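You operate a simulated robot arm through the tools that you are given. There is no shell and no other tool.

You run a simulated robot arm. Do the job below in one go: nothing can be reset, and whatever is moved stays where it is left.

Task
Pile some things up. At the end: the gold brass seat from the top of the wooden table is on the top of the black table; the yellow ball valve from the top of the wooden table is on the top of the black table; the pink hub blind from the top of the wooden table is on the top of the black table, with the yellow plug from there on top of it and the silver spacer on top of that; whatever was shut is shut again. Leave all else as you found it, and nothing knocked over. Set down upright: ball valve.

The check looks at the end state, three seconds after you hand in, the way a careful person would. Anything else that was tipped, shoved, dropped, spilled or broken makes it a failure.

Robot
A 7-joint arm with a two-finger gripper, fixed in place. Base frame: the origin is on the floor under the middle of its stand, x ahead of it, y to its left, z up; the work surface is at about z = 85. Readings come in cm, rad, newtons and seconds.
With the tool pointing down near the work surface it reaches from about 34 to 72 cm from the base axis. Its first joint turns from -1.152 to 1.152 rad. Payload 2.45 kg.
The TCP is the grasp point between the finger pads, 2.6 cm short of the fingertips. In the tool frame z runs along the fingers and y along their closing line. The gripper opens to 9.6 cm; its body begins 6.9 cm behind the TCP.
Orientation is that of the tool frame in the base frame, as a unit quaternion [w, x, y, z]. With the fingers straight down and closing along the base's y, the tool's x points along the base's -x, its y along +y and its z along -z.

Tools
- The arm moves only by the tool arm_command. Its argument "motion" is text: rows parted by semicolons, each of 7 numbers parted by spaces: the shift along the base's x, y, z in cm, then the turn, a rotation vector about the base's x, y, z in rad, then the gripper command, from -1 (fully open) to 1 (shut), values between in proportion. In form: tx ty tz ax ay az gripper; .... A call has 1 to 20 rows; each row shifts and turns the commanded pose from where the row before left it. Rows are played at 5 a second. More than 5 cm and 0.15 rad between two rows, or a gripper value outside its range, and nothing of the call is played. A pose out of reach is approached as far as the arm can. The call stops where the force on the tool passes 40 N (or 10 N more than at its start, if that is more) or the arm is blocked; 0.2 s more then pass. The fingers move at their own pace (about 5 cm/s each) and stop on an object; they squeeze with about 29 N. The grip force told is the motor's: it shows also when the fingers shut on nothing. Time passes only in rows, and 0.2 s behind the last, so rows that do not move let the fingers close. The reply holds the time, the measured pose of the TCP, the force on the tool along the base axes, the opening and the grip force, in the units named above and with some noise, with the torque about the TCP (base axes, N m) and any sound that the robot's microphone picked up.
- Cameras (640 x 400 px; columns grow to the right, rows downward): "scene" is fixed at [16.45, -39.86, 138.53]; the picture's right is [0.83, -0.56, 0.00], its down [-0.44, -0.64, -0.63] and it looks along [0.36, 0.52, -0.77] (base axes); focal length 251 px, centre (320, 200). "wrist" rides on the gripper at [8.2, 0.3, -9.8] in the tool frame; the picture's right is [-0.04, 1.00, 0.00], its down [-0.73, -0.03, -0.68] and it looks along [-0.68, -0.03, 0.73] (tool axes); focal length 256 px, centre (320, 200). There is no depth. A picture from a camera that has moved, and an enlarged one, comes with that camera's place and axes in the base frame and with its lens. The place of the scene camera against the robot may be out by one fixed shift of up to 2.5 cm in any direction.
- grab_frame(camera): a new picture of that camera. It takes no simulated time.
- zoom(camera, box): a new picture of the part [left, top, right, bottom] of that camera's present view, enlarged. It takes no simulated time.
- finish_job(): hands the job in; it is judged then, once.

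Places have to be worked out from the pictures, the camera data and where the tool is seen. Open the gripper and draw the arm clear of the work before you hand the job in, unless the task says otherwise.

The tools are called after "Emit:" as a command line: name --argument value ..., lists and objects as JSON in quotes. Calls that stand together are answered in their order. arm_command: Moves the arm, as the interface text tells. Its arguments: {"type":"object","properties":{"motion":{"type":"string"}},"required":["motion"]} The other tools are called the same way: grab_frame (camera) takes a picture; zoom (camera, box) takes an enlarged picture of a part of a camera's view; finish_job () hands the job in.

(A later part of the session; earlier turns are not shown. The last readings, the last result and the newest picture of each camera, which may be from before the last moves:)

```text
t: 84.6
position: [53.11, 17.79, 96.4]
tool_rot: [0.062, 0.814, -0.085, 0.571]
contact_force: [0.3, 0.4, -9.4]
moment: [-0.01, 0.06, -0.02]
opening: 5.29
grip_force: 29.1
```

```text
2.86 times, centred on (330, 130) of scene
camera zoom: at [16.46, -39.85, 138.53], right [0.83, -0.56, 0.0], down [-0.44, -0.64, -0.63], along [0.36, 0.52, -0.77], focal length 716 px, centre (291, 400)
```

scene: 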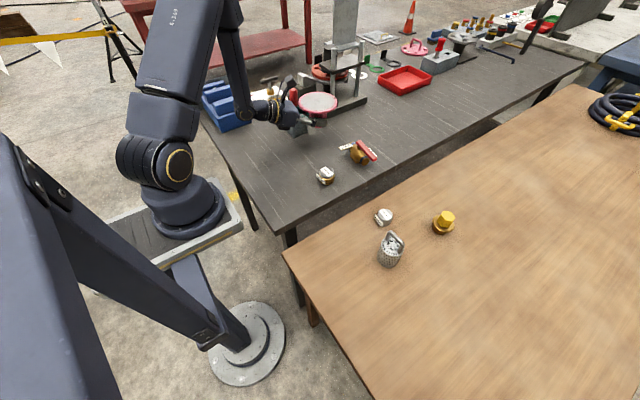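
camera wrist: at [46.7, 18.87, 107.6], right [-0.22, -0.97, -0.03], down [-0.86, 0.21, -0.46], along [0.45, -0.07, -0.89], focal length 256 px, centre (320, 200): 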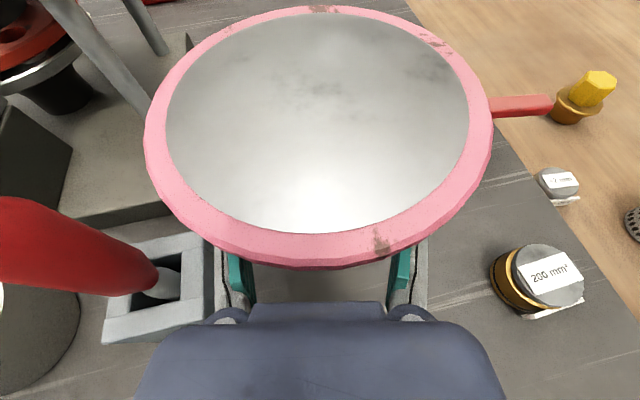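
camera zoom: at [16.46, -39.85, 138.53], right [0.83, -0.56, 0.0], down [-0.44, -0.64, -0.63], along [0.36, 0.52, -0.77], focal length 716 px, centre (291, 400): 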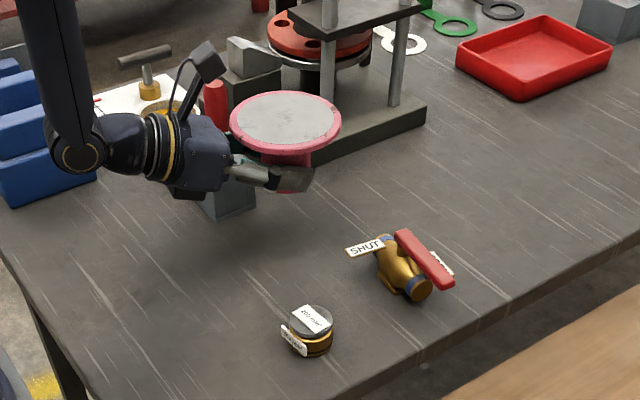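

Spot is clear; block and red handle are ~9 cm from the gripper's centre line. I lower the pink part most of the way and check.

Emit:
arm_command --motion "0 0 -1.5 0 0 0 1; 0 0 -1.5 0 0 0 1; 0 0 -1.5 0 0 0 1; 0 0 -1.5 0 0 0 1; 0 0 -1 0 0 0 1; 0 0 0 0 0 0 1"

Emit:
grab_frame --camera "scene"

Emit:
zoom --camera "scene" --box '[190, 40, 390, 200]'

```text
t: 86.0
position: [53.26, 18.0, 89.02]
tool_rot: [0.062, 0.815, -0.084, 0.571]
contact_force: [0.0, -0.4, -9.8]
moment: [-0.01, 0.06, -0.04]
opening: 5.28
grip_force: 29.3
```

```text
taken
```

scene: 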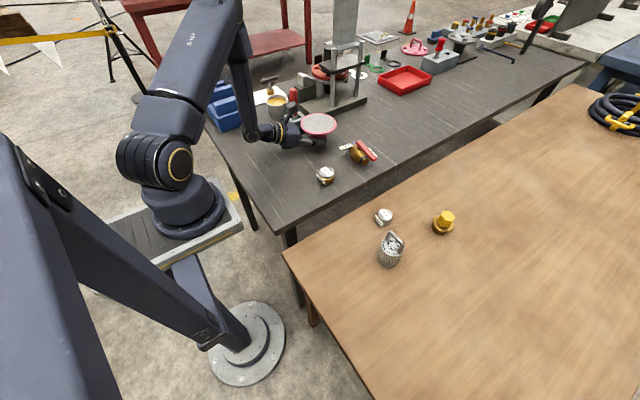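

```text
2.50 times, centred on (290, 120) of scene
camera zoom: at [16.46, -39.85, 138.53], right [0.83, -0.56, 0.0], down [-0.44, -0.64, -0.63], along [0.36, 0.52, -0.77], focal length 627 px, centre (395, 400)
```

zoom: 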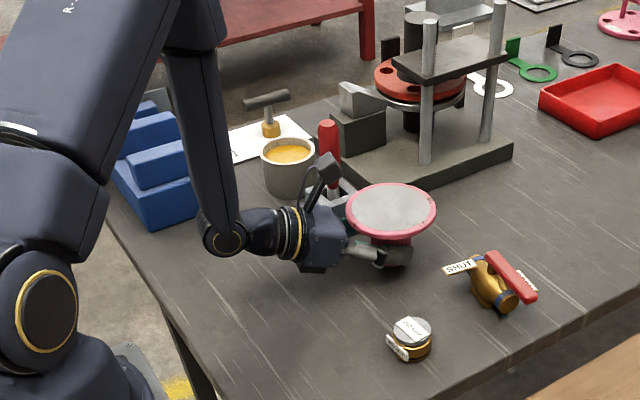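

All clear. I lower the last 1.5 cm in small steps.

Emit:
arm_command --motion "0 0 -0.5 0 0 0 1; 0 0 -0.4 0 0 0 1; 0 0 -0.2 0 0 0 1; 0 0 0 0 0 0 1"

Emit:
arm_command --motion "0 0 -0.1 0 0 0 1; 0 0 0 0 0 0 1"

Emit:
arm_command --motion "0 0 -0.1 0 0 0 1; 0 0 0 0 0 0 1"

Emit:
arm_command --motion "0 0 -0.1 0 0 0 1; 0 0 0 0 0 0 1"

```text
t: 87.0
position: [53.26, 17.91, 87.98]
tool_rot: [0.063, 0.815, -0.085, 0.57]
contact_force: [0.2, 0.1, -10.2]
moment: [0.0, 0.08, 0.04]
opening: 5.26
grip_force: 29.0
```

```text
t: 87.6
position: [53.16, 17.97, 87.92]
tool_rot: [0.062, 0.815, -0.085, 0.57]
contact_force: [-0.6, -0.8, -9.7]
moment: [0.02, 0.11, 0.01]
opening: 5.25
grip_force: 29.0
```

```text
t: 88.2
position: [53.22, 17.84, 87.81]
tool_rot: [0.062, 0.815, -0.085, 0.569]
contact_force: [0.0, -0.1, -9.9]
moment: [0.03, 0.08, -0.05]
opening: 5.26
grip_force: 29.2
```

```text
t: 88.8
position: [53.31, 17.88, 87.68]
tool_rot: [0.061, 0.815, -0.084, 0.57]
contact_force: [1.0, -0.4, -9.3]
moment: [0.01, 0.07, 0.0]
opening: 5.28
grip_force: 28.7
```

Emit:
arm_command --motion "0 0 -0.1 0 0 0 1; 0 0 0 0 0 0 1"

Emit:
arm_command --motion "0 0 -0.1 0 0 0 1; 0 0 0 0 0 0 1"

Emit:
arm_command --motion "0 0 -0.1 0 0 0 1; 0 0 0 0 0 0 1"

```text
t: 89.4
position: [53.2, 17.84, 87.41]
tool_rot: [0.061, 0.815, -0.084, 0.571]
contact_force: [0.0, -0.4, -8.0]
moment: [0.02, 0.03, -0.01]
opening: 5.29
grip_force: 28.5
```

```text
t: 90.0
position: [53.31, 17.87, 87.47]
tool_rot: [0.061, 0.815, -0.084, 0.57]
contact_force: [0.0, 0.4, -8.8]
moment: [0.01, 0.05, -0.02]
opening: 5.28
grip_force: 29.4
```

```text
t: 90.6
position: [53.21, 17.85, 87.42]
tool_rot: [0.06, 0.815, -0.084, 0.571]
contact_force: [-2.6, 0.7, -2.7]
moment: [-0.12, 0.24, -0.05]
opening: 5.26
grip_force: 29.1
```

Contact is starting. One more half-millimetre step, then I open to ~6.8 cm.

Emit:
arm_command --motion "0 0 -0.05 0 0 0 1; 0 0 0 0 0 0 1"

Emit:
arm_command --motion "0 0 0 0 0 0 -0.1; 0 0 0 0 0 0 -0.35; 0 0 0 0 0 0 -0.4; 0 0 0 0 0 0 -0.4; 0 0 0 0 0 0 -0.4"

Emit:
zoom --camera "scene" --box '[230, 80, 390, 180]'

Emit:
grab_frame --camera "wrist"

```text
t: 91.2
position: [53.39, 17.88, 87.33]
tool_rot: [0.061, 0.814, -0.085, 0.571]
contact_force: [-6.0, -2.3, 13.1]
moment: [-0.01, 0.6, 0.0]
opening: 5.26
grip_force: 29.2
```

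```text
t: 92.4
position: [53.33, 17.96, 87.28]
tool_rot: [0.062, 0.815, -0.085, 0.57]
contact_force: [0.3, -0.6, 0.2]
moment: [0.01, -0.03, -0.01]
opening: 6.71
grip_force: 0.0
```

```text
4.00 times, centred on (310, 130) of scene
camera zoom: at [16.45, -39.86, 138.53], right [0.83, -0.56, 0.0], down [-0.44, -0.64, -0.63], along [0.36, 0.52, -0.77], focal length 1003 px, centre (360, 480)
```

zoom: 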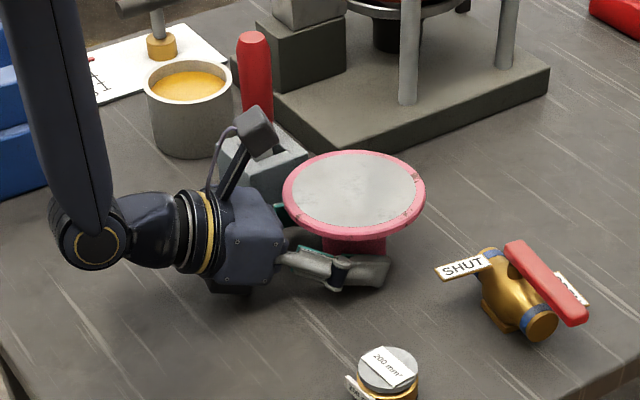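

```text
taken
camera wrist: at [46.91, 19.03, 98.4], right [-0.22, -0.97, -0.03], down [-0.86, 0.21, -0.46], along [0.45, -0.07, -0.89], focal length 256 px, centre (320, 200)
```

wrist: 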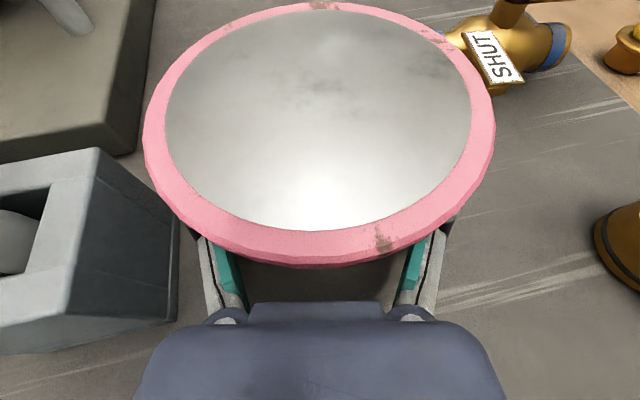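

The pink hub blind stands free on the black table. I retract by exactly reversing the approach (back along the heading, slightly up, steepening the tool).

Emit:
arm_command --motion "-1.007 0.214 0.3 0.0045 0.0213 0 -0.4; -1.007 0.214 0.3 0.0045 0.0213 0 -0.4; -1.007 0.214 0.34 0.0045 0.0213 0 -0.4; -1.007 0.214 0.34 0.0045 0.0213 0 -0.4; 0 0 0 0 0 0 -0.4"

Emit:
grab_frame --camera "wrist"

Emit:
grab_frame --camera "scene"

```text
t: 93.6
position: [49.02, 18.71, 88.62]
tool_rot: [0.058, 0.839, -0.087, 0.534]
contact_force: [1.0, 0.9, -0.2]
moment: [0.03, -0.02, 0.0]
opening: 6.7
grip_force: 0.1
```

```text
taken
camera wrist: at [43.7, 19.6, 100.25], right [-0.22, -0.97, -0.03], down [-0.9, 0.22, -0.38], along [0.38, -0.06, -0.93], focal length 256 px, centre (320, 200)
```

wrist: 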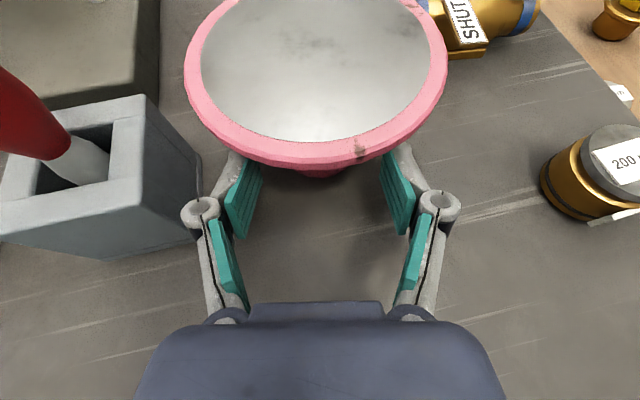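

```text
taken
```

scene: 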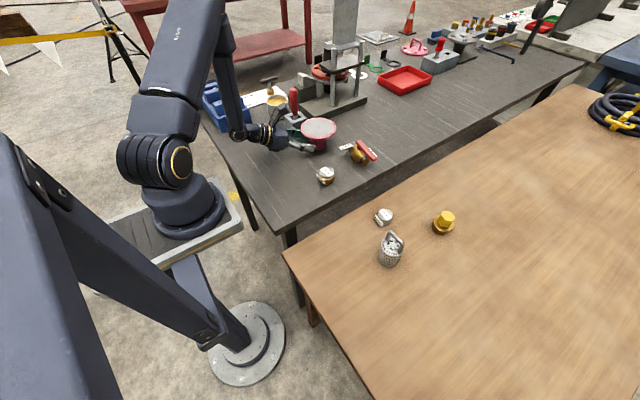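

The fingers have cleared the hub; the left knuckle is ~1 cm from the grey block, so I continue straight back in −x, then up.

Emit:
arm_command --motion "-1.03 0 0.34 0.0045 0.0213 0 -0.4; -1.03 0 0.34 0.0045 0.0213 0 -0.4; -1.03 0 0.34 0.0045 0.0213 0 -0.4; -1.03 0 0.34 0.0045 0.0213 0 -0.4; 0 0 2 0 0 0 -0.4; 0 0 3 0 0 0 -0.4; 0 0 3 0 0 0 -0.4; 0 0 4 0 0 0 -0.4; 0 0 0 0 0 0 -0.4"

Emit:
grab_frame --camera "wrist"

Emit:
grab_frame --camera "scene"

```text
t: 95.6
position: [44.97, 18.56, 102.18]
tool_rot: [0.053, 0.862, -0.089, 0.496]
contact_force: [0.8, 0.0, 0.4]
moment: [-0.04, -0.04, -0.01]
opening: 6.72
grip_force: 0.0
```

```text
taken
camera wrist: at [40.65, 19.14, 114.22], right [-0.23, -0.97, -0.03], down [-0.93, 0.23, -0.3], along [0.3, -0.04, -0.95], focal length 256 px, centre (320, 200)
```

wrist: 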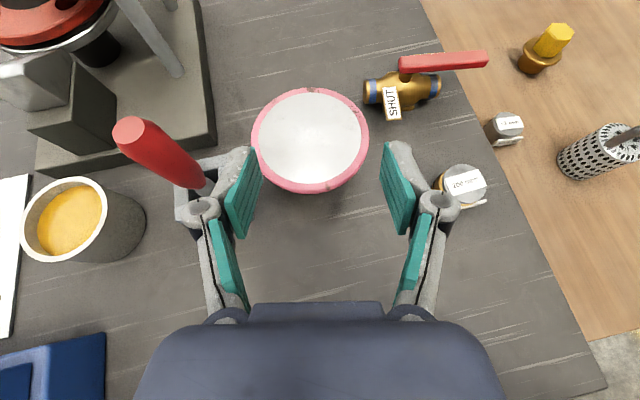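

```text
taken
```

scene: 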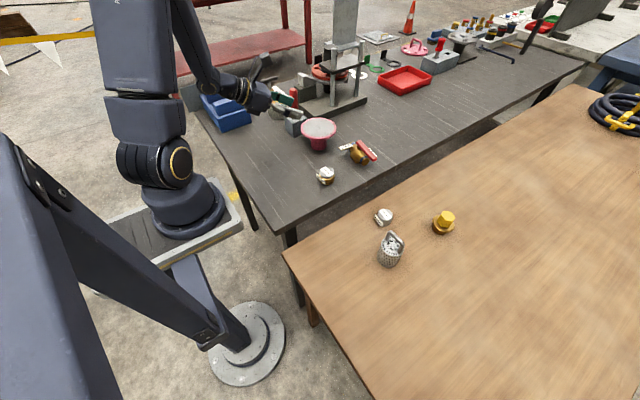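

The pink hub blind stands at ≈(54.35,17.65). Now I swing the arm back over the wooden table along the same arc at z≈102 to re-orient there safely.

Emit:
arm_command --motion "1.8 -3.4 0.5 0 0 -0.0661 -0.4; 1.5 -3.6 0 0 0 -0.0661 -0.4; 1.3 -3.7 0 0 0 -0.0661 -1; 1.0 -3.8 0 0 0 -0.0661 -1; 0.7 -3.9 0 0 0 -0.0661 -1; 0.35 -4.0 0 0 0 -0.0661 -1; 0.05 -4.1 0 0 0 -0.0661 -1; -0.2 -4.1 0 0 0 -0.0661 -1; -0.6 -4.1 0 0 0 -0.0661 -1; -1.0 -4.1 0 0 0 -0.0661 -1; -1.2 -4.1 0 0 0 -0.0661 -1; -1.6 -4.0 0 0 0 -0.0661 -1; -1.9 -3.8 0 0 0 -0.0661 -1; -2.3 -3.8 0 0 0 -0.0661 -1; 0 0 0 0 0 0 -1"

Emit:
grab_frame --camera "scene"

```text
t: 98.8
position: [42.78, -36.25, 102.13]
tool_rot: [0.27, 0.73, -0.465, 0.421]
contact_force: [0.3, 0.9, -0.3]
moment: [-0.02, -0.01, 0.02]
opening: 9.61
grip_force: 0.1
```

```text
taken
```

scene: 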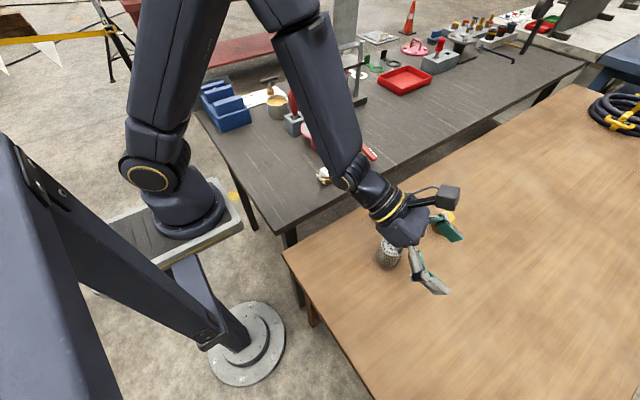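

Back over the wooden table. I swing the heading to −130° and then roll back upright in the reverse of the earlier move.

Emit:
arm_command --motion "-0.15 0.75 0.3 0 0 -0.1418 -1; -0.15 0.75 0.3 0 0 -0.1418 -1; -0.15 0.75 0.3 0 0 -0.1418 -1; -0.15 0.75 0.3 0 0 -0.1418 -1; -0.15 0.75 0 0 0 -0.1418 -1; -0.15 0.75 0 0 0 -0.1418 -1; -0.15 0.75 0 0 0 -0.1418 -1; -0.15 0.75 0 0 0 -0.1418 -1; 0 0 0 0 0 0 -1"

Emit:
arm_command --motion "0 0 0 0.0077 -0.0884 -0.1088 -1; 0 0 0 0.0077 -0.0884 -0.1088 -1; 0 0 0 0.0077 -0.0884 -0.1088 -1; 0 0 0 0.0077 -0.0884 -0.1088 -1; 0 0 0 0.0077 -0.0884 -0.1088 -1; 0 0 0 0.0077 -0.0884 -0.1088 -1; 0 0 0 0 0 0 -1"

Emit:
grab_frame --camera "scene"

```text
t: 100.8
position: [41.6, -29.7, 103.57]
tool_rot: [-0.454, -0.366, 0.785, -0.209]
contact_force: [0.1, 0.9, 0.3]
moment: [-0.02, 0.01, -0.02]
opening: 9.59
grip_force: 0.1
```

```text
t: 102.4
position: [41.9, -29.63, 103.6]
tool_rot: [-0.271, -0.042, 0.954, -0.125]
contact_force: [0.2, 0.2, 0.7]
moment: [-0.03, 0.02, 0.0]
opening: 9.6
grip_force: 0.0
```

```text
taken
```

scene: 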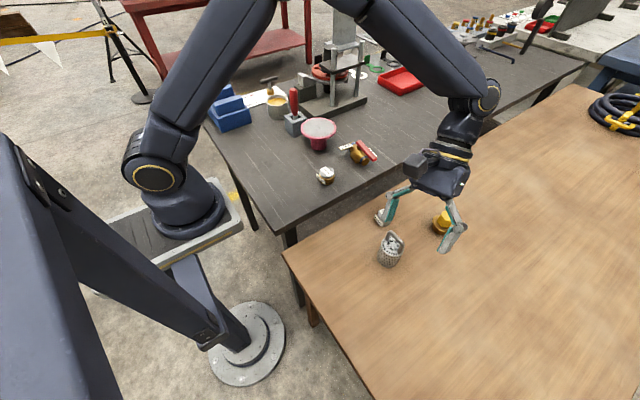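

Good; finishing the roll back to vertical.

Emit:
arm_command --motion "0 0 0 0.0077 -0.0884 -0.1088 -1; 0 0 0 0.0077 -0.0884 -0.1088 -1; 0 0 0 0.0077 -0.0884 -0.1088 -1; 0 0 0 0.0077 -0.0884 -0.1088 -1; 0 0 0 0.0077 -0.0884 -0.1088 -1; 0 0 0 0.0077 -0.0884 -0.1088 -1; 0 0 0 0.0077 -0.0884 -0.1088 -1; 0 0 0 0 0 0 -1"

Emit:
grab_frame --camera "wrist"

Emit:
zoom --camera "scene" --box '[280, 90, 440, 210]'

```text
t: 104.2
position: [41.85, -29.68, 103.83]
tool_rot: [-0.001, 0.341, 0.94, 0.002]
contact_force: [-1.0, -0.2, 0.3]
moment: [0.0, 0.01, -0.01]
opening: 9.6
grip_force: 0.2
```

```text
taken
camera wrist: at [35.72, -24.27, 113.61], right [0.67, 0.74, 0.0], down [0.54, -0.49, 0.68], along [0.5, -0.45, -0.73], focal length 256 px, centre (320, 200)
```

wrist: 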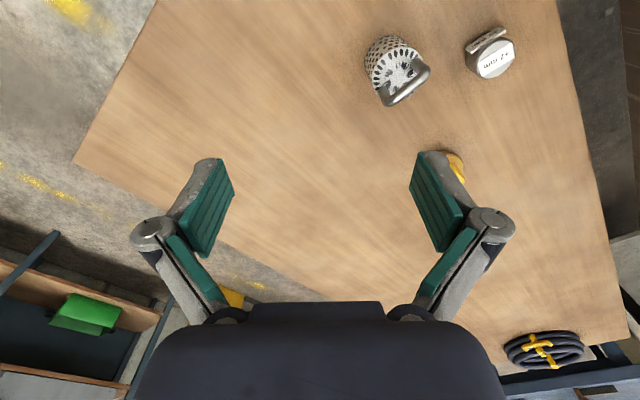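

```text
3.33 times, centred on (360, 150) of scene
camera zoom: at [16.45, -39.86, 138.53], right [0.83, -0.56, 0.0], down [-0.44, -0.64, -0.63], along [0.36, 0.52, -0.77], focal length 836 px, centre (187, 367)
```

zoom: 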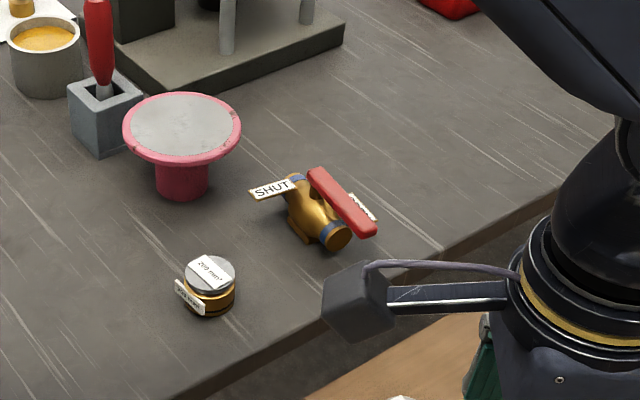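

Back to vertical. Now the yellow plug near (69,−26.5): I go toward it, turned to face it radially, for a close look.

Emit:
arm_command --motion "4 2 -1 0 0 0.11 -1; 4 2 -1 0 0 0.11 -1; 4 2 -2 0 0 0.11 -1; 3.2 2 -3 0 0 0 -1; 0 0 -2 0 0 0 -1; 0 0 0 0 0 0 -1"

Emit:
grab_frame --camera "wrist"

Emit:
zoom --camera "wrist" --box '[260, 60, 400, 170]'

```text
t: 105.6
position: [56.95, -21.69, 94.8]
tool_rot: [-0.001, 0.182, 0.983, 0.001]
contact_force: [-0.5, 0.0, -0.2]
moment: [-0.03, 0.0, -0.01]
opening: 9.59
grip_force: 0.0
```

```text
taken
camera wrist: at [49.44, -18.59, 104.78], right [0.39, 0.92, 0.0], down [0.68, -0.29, 0.68], along [0.62, -0.27, -0.74], focal length 256 px, centre (320, 200)
```

wrist: 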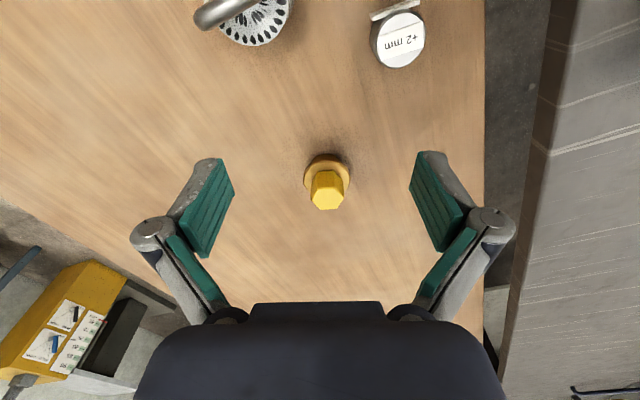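

```text
3.64 times, centred on (330, 115) of wrist
camera zoom: at [49.44, -18.59, 104.78], right [0.39, 0.92, 0.0], down [0.68, -0.29, 0.68], along [0.62, -0.27, -0.74], focal length 931 px, centre (284, 509)
```

zoom: 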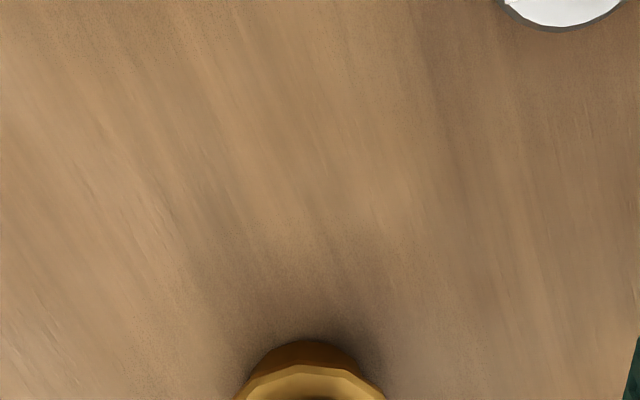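

Emit:
zoom --camera "wrist" --box '[280, 140, 380, 220]'

Emit:
zoom --camera "scene" --box '[410, 190, 480, 250]'

```text
5.00 times, centred on (330, 180) of wrist
camera zoom: at [49.44, -18.59, 104.78], right [0.39, 0.92, 0.0], down [0.68, -0.29, 0.68], along [0.62, -0.27, -0.74], focal length 1280 px, centre (270, 300)
```

zoom: 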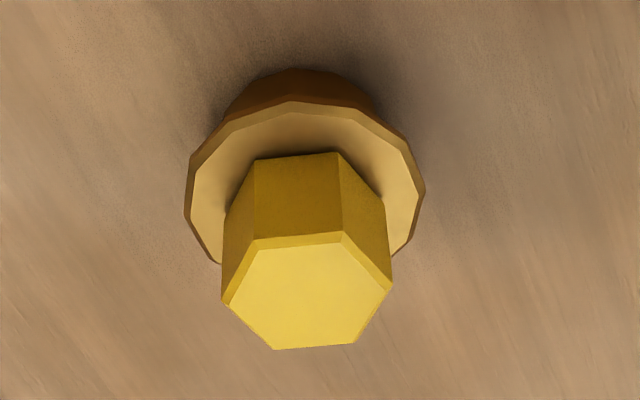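

```text
6.67 times, centred on (445, 220) of scene
camera zoom: at [16.45, -39.86, 138.53], right [0.83, -0.56, 0.0], down [-0.44, -0.64, -0.63], along [0.36, 0.52, -0.77], focal length 1671 px, centre (-513, 67)
```

zoom: 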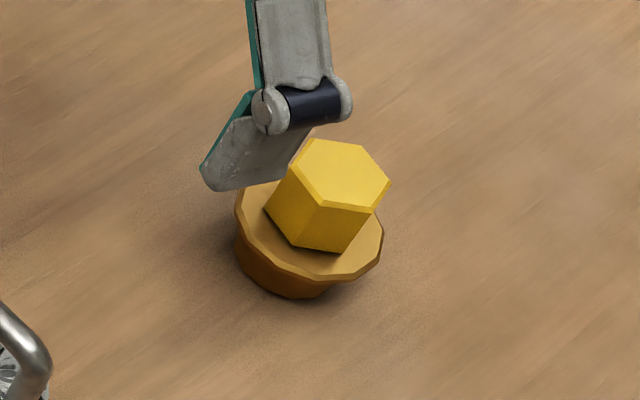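

Plug: hex top at z≈82.0 centred (68.7,−26.0), 3.47 cm across flats with flat normals at 43° (mod 60°), flange top ≈78.65. I turn −0.449 rad to square up on the flats, tilt 0.2 rad outward for reach, and move above it.

Emit:
arm_command --motion "2 -0.5 0 0 0 -0.1495 -1; 2 -0.5 0 0 0 -0.1495 -1; 2 -0.8 0 0 0 -0.1495 -1; 1.5 -0.8 -1 -0.0728 -0.0686 0 -1; 1.5 -0.8 -1 -0.0728 -0.0686 0 -1; 1.4 -0.5 -1 0 0 0 -1; 1.3 -0.4 -1 0 0 0 -1; 0 0 0 0 0 0 -1"

Emit:
grab_frame --camera "wrist"

Emit:
grab_frame --camera "scene"

```text
t: 107.4
position: [68.55, -26.12, 90.56]
tool_rot: [0.091, 0.395, 0.913, -0.039]
contact_force: [0.3, 0.8, 0.2]
moment: [-0.01, -0.01, -0.01]
opening: 9.61
grip_force: 0.0
```

```text
taken
camera wrist: at [62.01, -18.63, 98.71], right [0.75, 0.66, 0.01], down [0.38, -0.45, 0.81], along [0.54, -0.61, -0.59], focal length 256 px, centre (320, 200)
```

wrist: 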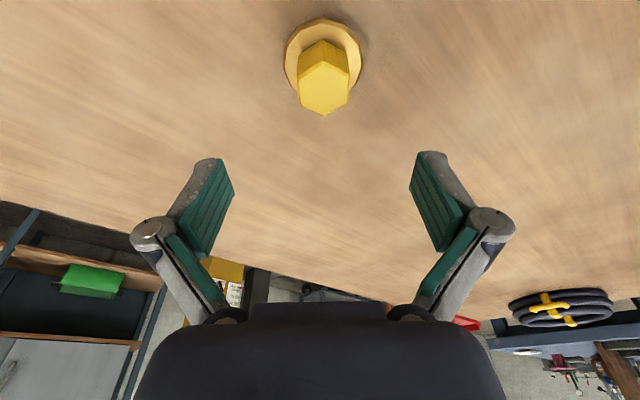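

```text
taken
```

scene: 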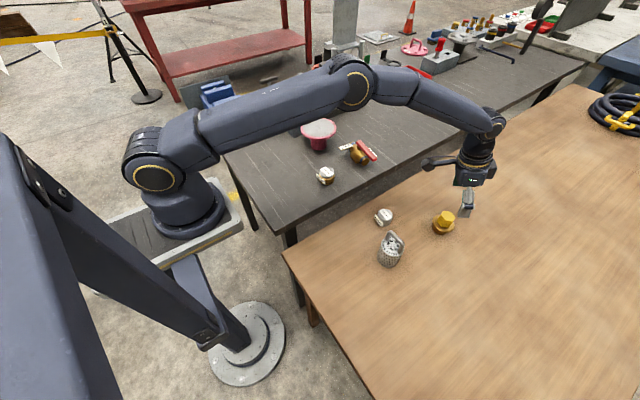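

Reachable, and the hex flats now face the fingers. I zoom to verify centring.

Emit:
zoom --camera "wrist" --box '[270, 10, 380, 120]'

```text
3.64 times, centred on (325, 65) of wrist
camera zoom: at [62.01, -18.63, 98.71], right [0.75, 0.66, 0.01], down [0.38, -0.45, 0.81], along [0.54, -0.61, -0.59], focal length 931 px, centre (302, 691)
```

zoom: 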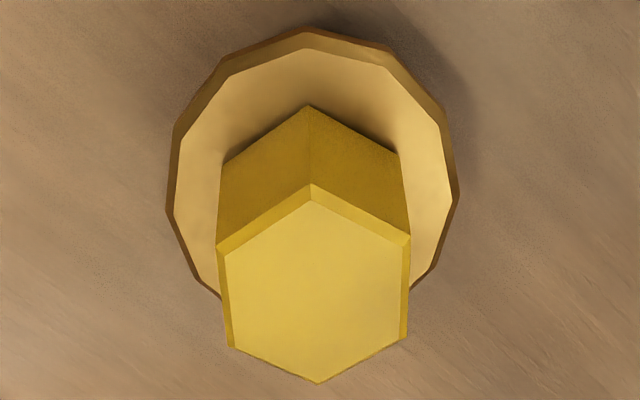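

Aligned within a degree or two; I shift 0.25 cm along the closing line and descend to z≈81.8 around the hex head.

Emit:
arm_command --motion "0.18 0.17 -2 0 0 0 -1; 0 0 -2.5 0 0 0 -1; 0 0 -2.5 0 0 0 -1; 0 0 -1.2 0 0 0 -1; 0 0 0 0 0 0 -1; 0 0 0 0 0 0 -1"

Emit:
grab_frame --camera "wrist"

Emit:
zoom --camera "scene" --box '[400, 170, 500, 250]'

```text
t: 108.8
position: [68.82, -25.89, 82.6]
tool_rot: [0.091, 0.394, 0.914, -0.039]
contact_force: [0.0, -0.3, 0.4]
moment: [-0.02, 0.03, 0.05]
opening: 9.59
grip_force: 0.1
```

```text
taken
camera wrist: at [62.16, -18.37, 90.7], right [0.75, 0.66, 0.01], down [0.38, -0.45, 0.81], along [0.54, -0.61, -0.59], focal length 256 px, centre (320, 200)
```

wrist: 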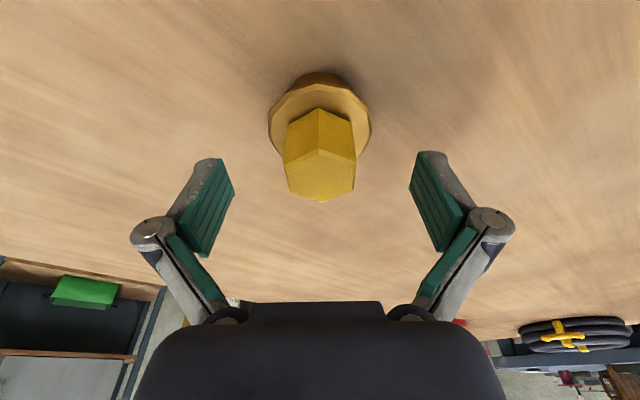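

```text
5.00 times, centred on (450, 210) of scene
camera zoom: at [16.45, -39.86, 138.53], right [0.83, -0.56, 0.0], down [-0.44, -0.64, -0.63], along [0.36, 0.52, -0.77], focal length 1253 px, centre (-330, 150)
```

zoom: 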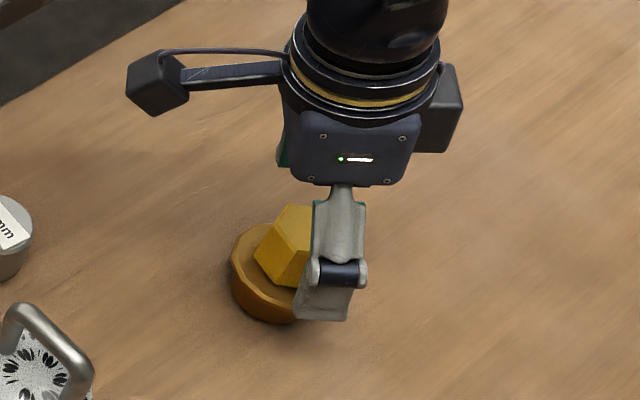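

Centred. I go down the last 0.8 cm and close on the hex flats.

Emit:
arm_command --motion "0 0 -0.4 0 0 0 -1; 0 0 -0.4 0 0 0 -1; 0 0 0 0 0 0 -0.3; 0 0 0 0 0 0 0.3; 0 0 0 0 0 0 1; 0 0 0 0 0 0 1; 0 0 0 0 0 0 1; 0 0 0 0 0 0 1"

Emit:
grab_frame --camera "wrist"

Emit:
zoom --camera "scene" --box '[400, 170, 500, 250]'

```text
t: 110.6
position: [68.67, -25.82, 81.83]
tool_rot: [0.091, 0.394, 0.914, -0.038]
contact_force: [0.2, 0.5, 0.7]
moment: [0.03, -0.01, -0.01]
opening: 4.15
grip_force: 29.0
```

```text
taken
camera wrist: at [62.19, -18.38, 89.82], right [0.75, 0.66, 0.01], down [0.38, -0.45, 0.81], along [0.54, -0.61, -0.59], focal length 256 px, centre (320, 200)
```

wrist: 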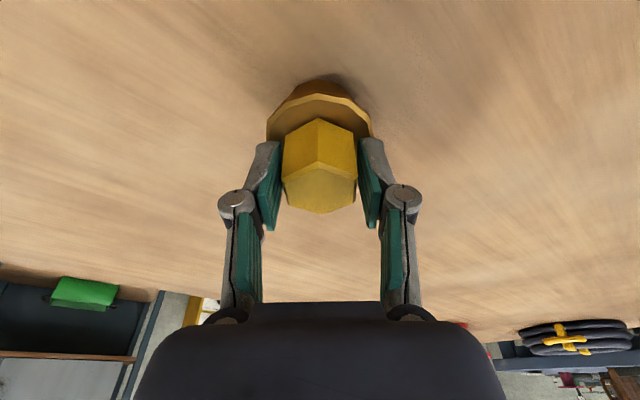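

```text
5.00 times, centred on (450, 210) of scene
camera zoom: at [16.45, -39.86, 138.53], right [0.83, -0.56, 0.0], down [-0.44, -0.64, -0.63], along [0.36, 0.52, -0.77], focal length 1253 px, centre (-330, 150)
```

zoom: 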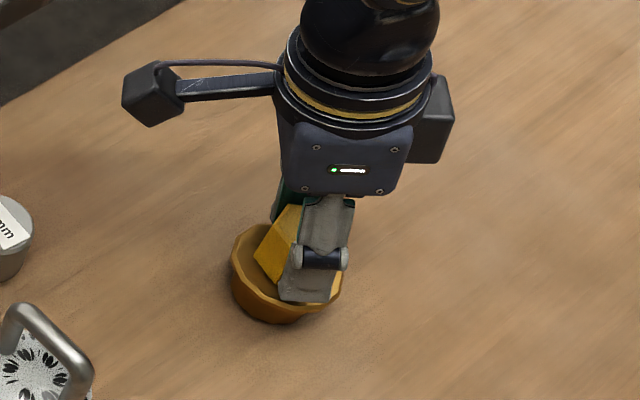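

Gripped at 4.15 cm. I lift a little and check that the plug comes up straight.

Emit:
arm_command --motion "0 0 0.3 0 0 0 1; 0 0 0.5 0 0 0 1; 0 0 1.2 0 0 0 1; 0 0 0 0 0 0 1"

Emit:
grab_frame --camera "wrist"

Emit:
zoom --camera "scene" --box '[400, 170, 500, 250]'

```text
t: 111.6
position: [68.88, -25.82, 83.76]
tool_rot: [0.091, 0.394, 0.914, -0.038]
contact_force: [-0.5, 0.7, -3.6]
moment: [0.02, 0.02, 0.0]
opening: 4.11
grip_force: 28.5
```

```text
taken
camera wrist: at [62.22, -18.42, 91.84], right [0.75, 0.66, 0.01], down [0.38, -0.45, 0.81], along [0.54, -0.61, -0.59], focal length 256 px, centre (320, 200)
```

wrist: 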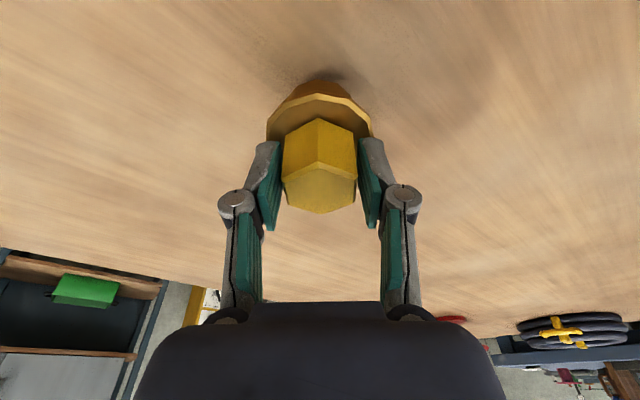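

```text
5.00 times, centred on (450, 210) of scene
camera zoom: at [16.46, -39.86, 138.53], right [0.83, -0.56, 0.0], down [-0.44, -0.64, -0.63], along [0.36, 0.52, -0.77], focal length 1253 px, centre (-330, 150)
```

zoom: 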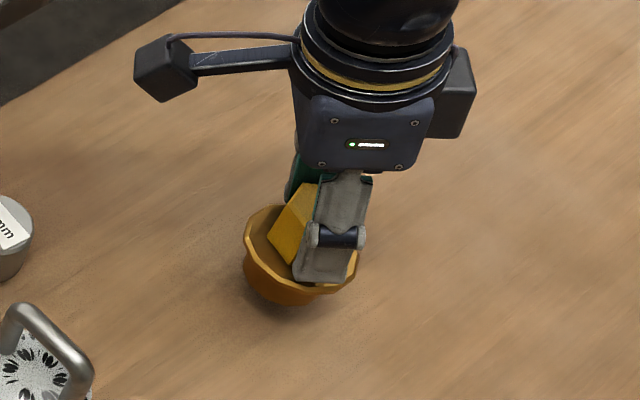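

The plug is held firmly and upright (≈0.37 kg). I raise it while drawing inward and carry it over the pink disc, turning +60° on the way so the camera arm stays away from the red handle.

Emit:
arm_command --motion "0 0 1.5 0 0 0 1; -1.5 1 2 0 0 0 1; -1.5 1.5 2.5 0 0 0 1; -1.5 1.5 2.5 0 0 0 1; -1.5 1.5 2.5 0 0 0 1; -1.5 2 2.5 0 0 0 1; -1 2 2.5 0 0 0 1; -1 3 2.5 0 0 0 1; 0 0 2 0 0 0 1; -0.63 3.87 0 0 0 0.131 1; -0.63 3.87 0 0 0 0.131 1; -0.63 3.87 0 0 0 0.131 1; -0.63 3.87 0 0 0 0.131 1; -0.63 3.87 0 0 0 0.131 1; -0.63 3.87 0 0 0 0.131 1; -0.63 3.87 0 0 0 0.131 1; -0.63 3.87 0 0 0 0.131 1; 0 0 0 0 0 0 1"

Emit:
grab_frame --camera "wrist"

Emit:
grab_frame --camera "scene"

```text
t: 115.4
position: [54.23, 17.83, 104.14]
tool_rot: [0.098, -0.117, 0.988, 0.013]
contact_force: [-0.3, -0.4, -3.7]
moment: [0.03, 0.03, -0.01]
opening: 4.09
grip_force: 28.9
```

```text
taken
camera wrist: at [44.47, 15.76, 112.18], right [-0.2, 0.98, 0.01], down [0.58, 0.11, 0.81], along [0.79, 0.16, -0.59], focal length 256 px, centre (320, 200)
```

wrist: 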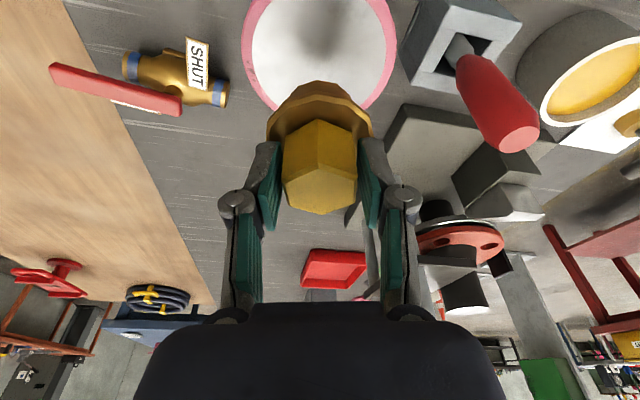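

```text
taken
```

scene: 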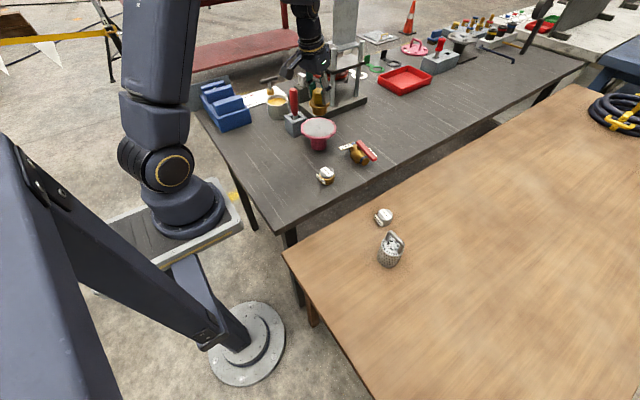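

The plug is above the pink disc's centre. I lower to just above the expected contact (TCP z≈98.8), then in small steps.

Emit:
arm_command --motion "0.05 -0.15 -1.5 0 0 0 1; 0 0 -1.5 0 0 0 1; 0 0 -1 0 0 0 1; 0 0 -0.5 0 0 0 1; 0 0 0 0 0 0 1"

Emit:
zoom --camera "scene" --box '[270, 60, 390, 180]'

Emit:
grab_frame --camera "wrist"

```text
t: 116.6
position: [54.42, 17.44, 99.54]
tool_rot: [0.099, -0.115, 0.988, 0.012]
contact_force: [0.3, 0.0, -2.7]
moment: [-0.02, 0.02, -0.02]
opening: 4.09
grip_force: 29.4
```

```text
3.33 times, centred on (330, 120) of scene
camera zoom: at [16.45, -39.86, 138.53], right [0.83, -0.56, 0.0], down [-0.44, -0.64, -0.63], along [0.36, 0.52, -0.77], focal length 836 px, centre (287, 467)
```

zoom: 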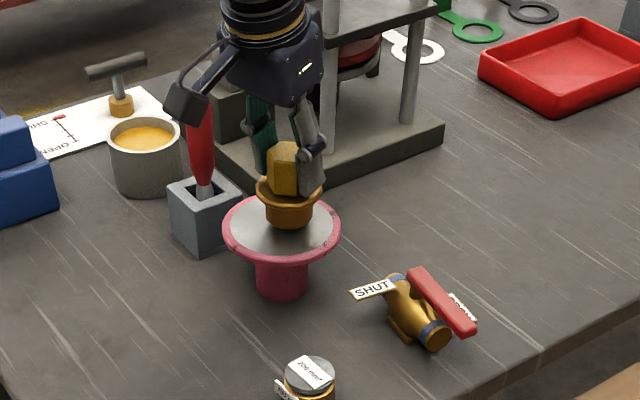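

```text
taken
camera wrist: at [44.64, 15.37, 107.75], right [-0.19, 0.98, 0.01], down [0.58, 0.11, 0.81], along [0.79, 0.16, -0.59], focal length 256 px, centre (320, 200)
```

wrist: 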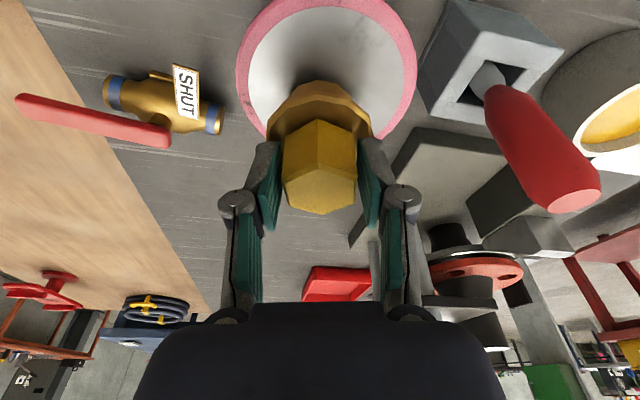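

Slight offset: shift +0.25 cm in y to centre, then lower in 1 mm steps.

Emit:
arm_command --motion "0 0.25 -0.2 0 0 0 1; 0 0 -0.2 0 0 0 1; 0 0 0 0 0 0 1"

Emit:
arm_command --motion "0 0 -0.1 0 0 0 1; 0 0 0 0 0 0 1"

Emit:
arm_command --motion "0 0 -0.1 0 0 0 1; 0 0 0 0 0 0 1"

Emit:
arm_command --motion "0 0 -0.1 0 0 0 1; 0 0 0 0 0 0 1"

```text
t: 117.4
position: [54.42, 17.71, 99.16]
tool_rot: [0.098, -0.116, 0.988, 0.012]
contact_force: [0.4, 0.4, -3.9]
moment: [-0.01, 0.01, 0.02]
opening: 4.11
grip_force: 28.7
```

```text
t: 118.0
position: [54.4, 17.56, 99.0]
tool_rot: [0.098, -0.116, 0.988, 0.012]
contact_force: [0.3, -0.6, -3.7]
moment: [0.04, 0.01, -0.02]
opening: 4.09
grip_force: 29.2
```

```text
t: 118.6
position: [54.4, 17.71, 98.95]
tool_rot: [0.097, -0.116, 0.988, 0.012]
contact_force: [0.0, -0.3, -3.8]
moment: [0.0, -0.01, 0.01]
opening: 4.1
grip_force: 28.8
```

```text
t: 119.2
position: [54.42, 17.59, 98.98]
tool_rot: [0.099, -0.116, 0.988, 0.013]
contact_force: [-3.6, -2.3, 9.3]
moment: [-0.11, 0.33, 0.0]
opening: 4.1
grip_force: 28.9
```

Contact at z≈98.95. I ease up slightly, open slowly and rise.

Emit:
arm_command --motion "0 0 0.08 0 0 0 1; 0 0 0 0 0 0 0; 0 0 0 0 0 0 -0.5; 0 0 0 0 0 0 -1; 0 0 0 0 0 0 -1; 0 0 0 0 0 0 -1"

Emit:
zoom --camera "scene" --box '[270, 60, 390, 180]'

Emit:
grab_frame --camera "wrist"

```text
t: 120.6
position: [54.4, 17.62, 98.96]
tool_rot: [0.098, -0.116, 0.988, 0.012]
contact_force: [0.0, -0.7, -0.2]
moment: [0.0, 0.02, -0.05]
opening: 9.59
grip_force: 0.1
```

```text
3.33 times, centred on (330, 120) of scene
camera zoom: at [16.45, -39.86, 138.53], right [0.83, -0.56, 0.0], down [-0.44, -0.64, -0.63], along [0.36, 0.52, -0.77], focal length 836 px, centre (287, 467)
```

zoom: 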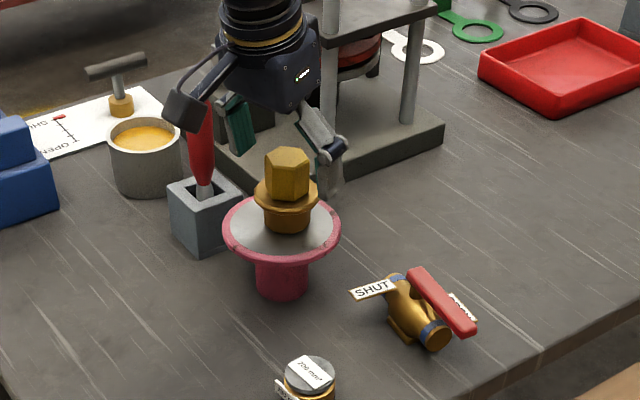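

```text
taken
camera wrist: at [44.6, 15.64, 107.13], right [-0.19, 0.98, 0.01], down [0.58, 0.11, 0.81], along [0.79, 0.16, -0.59], focal length 256 px, centre (320, 200)
```

wrist: 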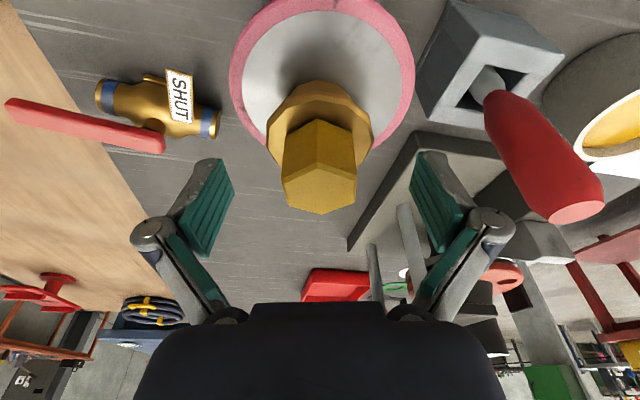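

The plug stands upright on the pink disc. I rise clear, level the tool, and move over to view the silver spacer near (57,−14).

Emit:
arm_command --motion "0 0 2 0 0 0 -1; 0 0 3 0 0 0 -1; 0 0 3.5 0 0 0 -1; 0 -4 0 -0.023 0.0973 0 -1; 0 -4 0 -0.023 0.0973 0 -1; -0.5 -4 0 0 0 -0.12 -1; -0.5 -4 0 0 0 -0.12 -1; -0.5 -4 -2 0 0 -0.12 -1; -0.5 -4 -3 0 0 -0.1 -1; -0.5 -4 -3 0 0 0 -1; -0.5 -3 -2 0 0 0 -1; 0 0 -2 0 0 0 -1; 0 0 0 0 0 0 -1"

Emit:
grab_frame --camera "wrist"

Emit:
grab_frame --camera "scene"

```text
refused: row 9 steps farther than a row can; nothing moved
```

```text
taken
camera wrist: at [44.6, 15.64, 107.13], right [-0.19, 0.98, 0.01], down [0.58, 0.11, 0.81], along [0.79, 0.16, -0.59], focal length 256 px, centre (320, 200)
```

wrist: 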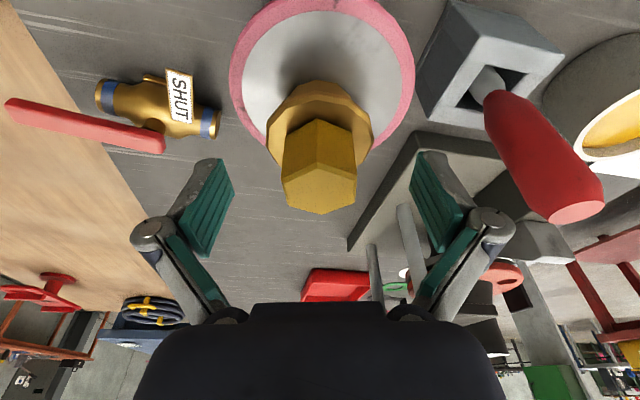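

```text
taken
```

scene: 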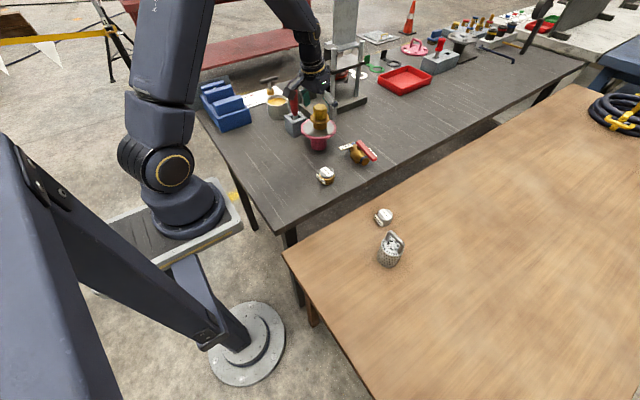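

One row was too long, so nothing moved. I resend with smaller steps.

Emit:
arm_command --motion "0 0 2 0 0 0 -1; 0 0 3 0 0 0 -1; 0 0 3.5 0 0 0 -1; 0 -4 0 -0.023 0.0973 0 -1; 0 -4 0 -0.023 0.0973 0 -1; -0.5 -4 0 0 0 -0.12 -1; -0.5 -4 0 0 0 -0.12 -1; -0.5 -4 -1.5 0 0 -0.12 -1; -0.5 -3.5 -2.5 0 0 -0.1 -1; -0.5 -3.5 -2.5 0 0 0 -1; -0.5 -3.5 -2.5 0 0 0 -1; 0 0 -3 0 0 0 -1; 0 0 0 0 0 0 -1"

Emit:
grab_frame --camera "wrist"

Emit:
grab_frame --camera "scene"

```text
t: 123.4
position: [51.27, -12.81, 95.31]
tool_rot: [-0.001, 0.113, 0.994, 0.001]
contact_force: [-0.9, 0.0, 0.3]
moment: [0.0, 0.0, -0.02]
opening: 9.6
grip_force: 0.0
```

```text
taken
camera wrist: at [43.32, -10.71, 105.41], right [0.26, 0.96, 0.0], down [0.71, -0.19, 0.68], along [0.65, -0.18, -0.73], focal length 256 px, centre (320, 200)
```

wrist: 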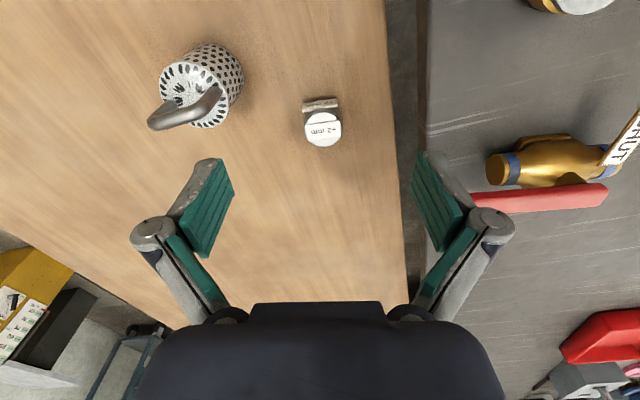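

```text
taken
```

scene: 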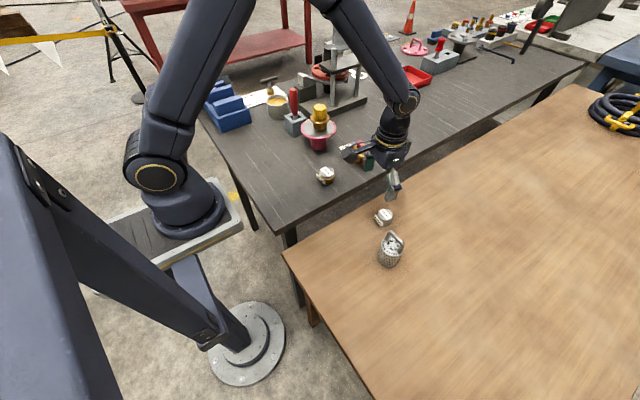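

Spacer in view with the tag on the robot side. I zoom to fix its centre and orientation.

Emit:
zoom --camera "wrist" --box '[280, 80, 370, 160]'

Emit:
zoom --camera "scene" --box '[350, 180, 430, 240]'

```text
5.00 times, centred on (325, 120) of wrist
camera zoom: at [43.32, -10.71, 105.41], right [0.26, 0.96, 0.0], down [0.71, -0.19, 0.68], along [0.65, -0.18, -0.73], focal length 1280 px, centre (295, 600)
```

zoom: 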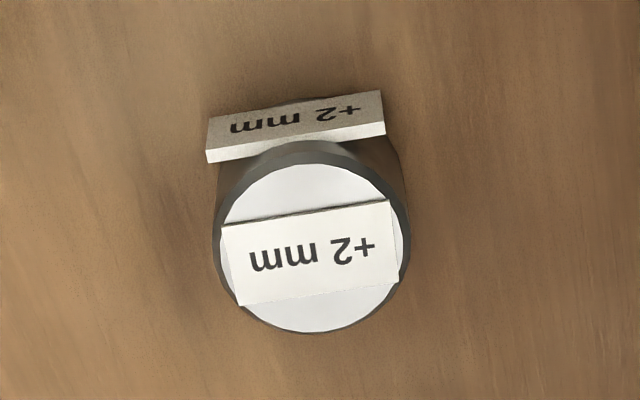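

```text
6.67 times, centred on (390, 210) of scene
camera zoom: at [16.45, -39.86, 138.53], right [0.83, -0.56, 0.0], down [-0.44, -0.64, -0.63], along [0.36, 0.52, -0.77], focal length 1671 px, centre (-147, 133)
```

zoom: 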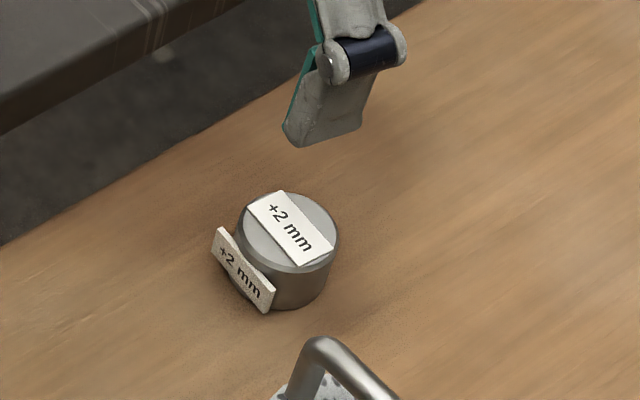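

Spacer centre ≈(56.75,−14.05), top ≈78.5. I align (yaw +0.15), set the opening to 6.6 cm and go above it, checking clearance to the black table edge.

Emit:
arm_command --motion "2.8 -0.6 -2 0 0 0.075 -0.375; 2.68 -0.64 -2 0 0 0.075 -0.375; 0 0 -3 0 0 0 -0.375; 0 0 -2.5 0 0 0 -0.375; 0 0 0 0 0 0 -0.375; 0 0 0 0 0 0 -0.375"

Emit:
grab_frame --camera "wrist"

Emit:
zoom --camera "scene" --box '[330, 140, 450, 250]'

```text
t: 124.8
position: [56.67, -13.91, 86.12]
tool_rot: [-0.001, 0.037, 0.999, 0.001]
contact_force: [0.6, -0.6, 0.1]
moment: [0.03, 0.02, 0.02]
opening: 6.61
grip_force: 0.1
```

```text
taken
camera wrist: at [48.45, -12.99, 96.07], right [0.12, 0.99, 0.0], down [0.73, -0.09, 0.68], along [0.67, -0.08, -0.74], focal length 256 px, centre (320, 200)
```

wrist: 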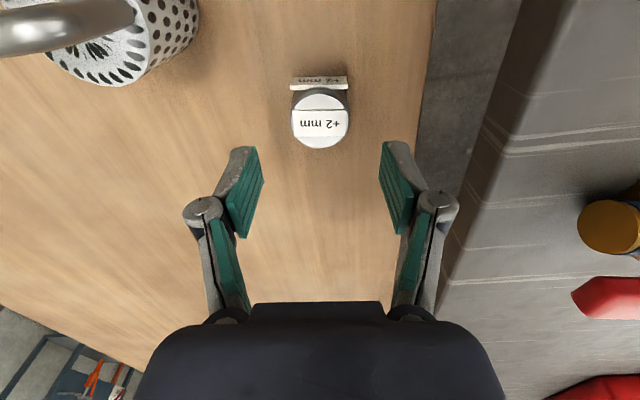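

```text
3.64 times, centred on (390, 195) of scene
camera zoom: at [16.45, -39.86, 138.53], right [0.83, -0.56, 0.0], down [-0.44, -0.64, -0.63], along [0.36, 0.52, -0.77], focal length 912 px, centre (66, 218)
```

zoom: 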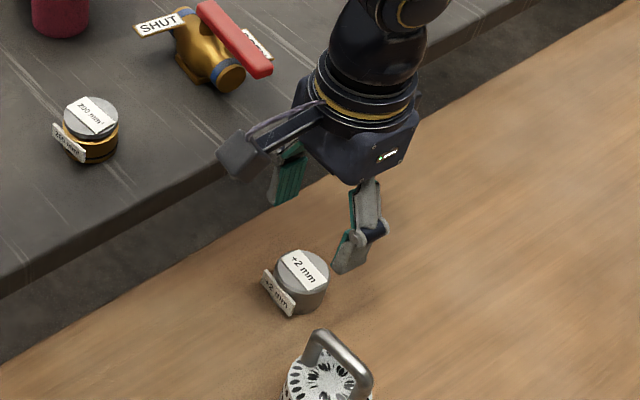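

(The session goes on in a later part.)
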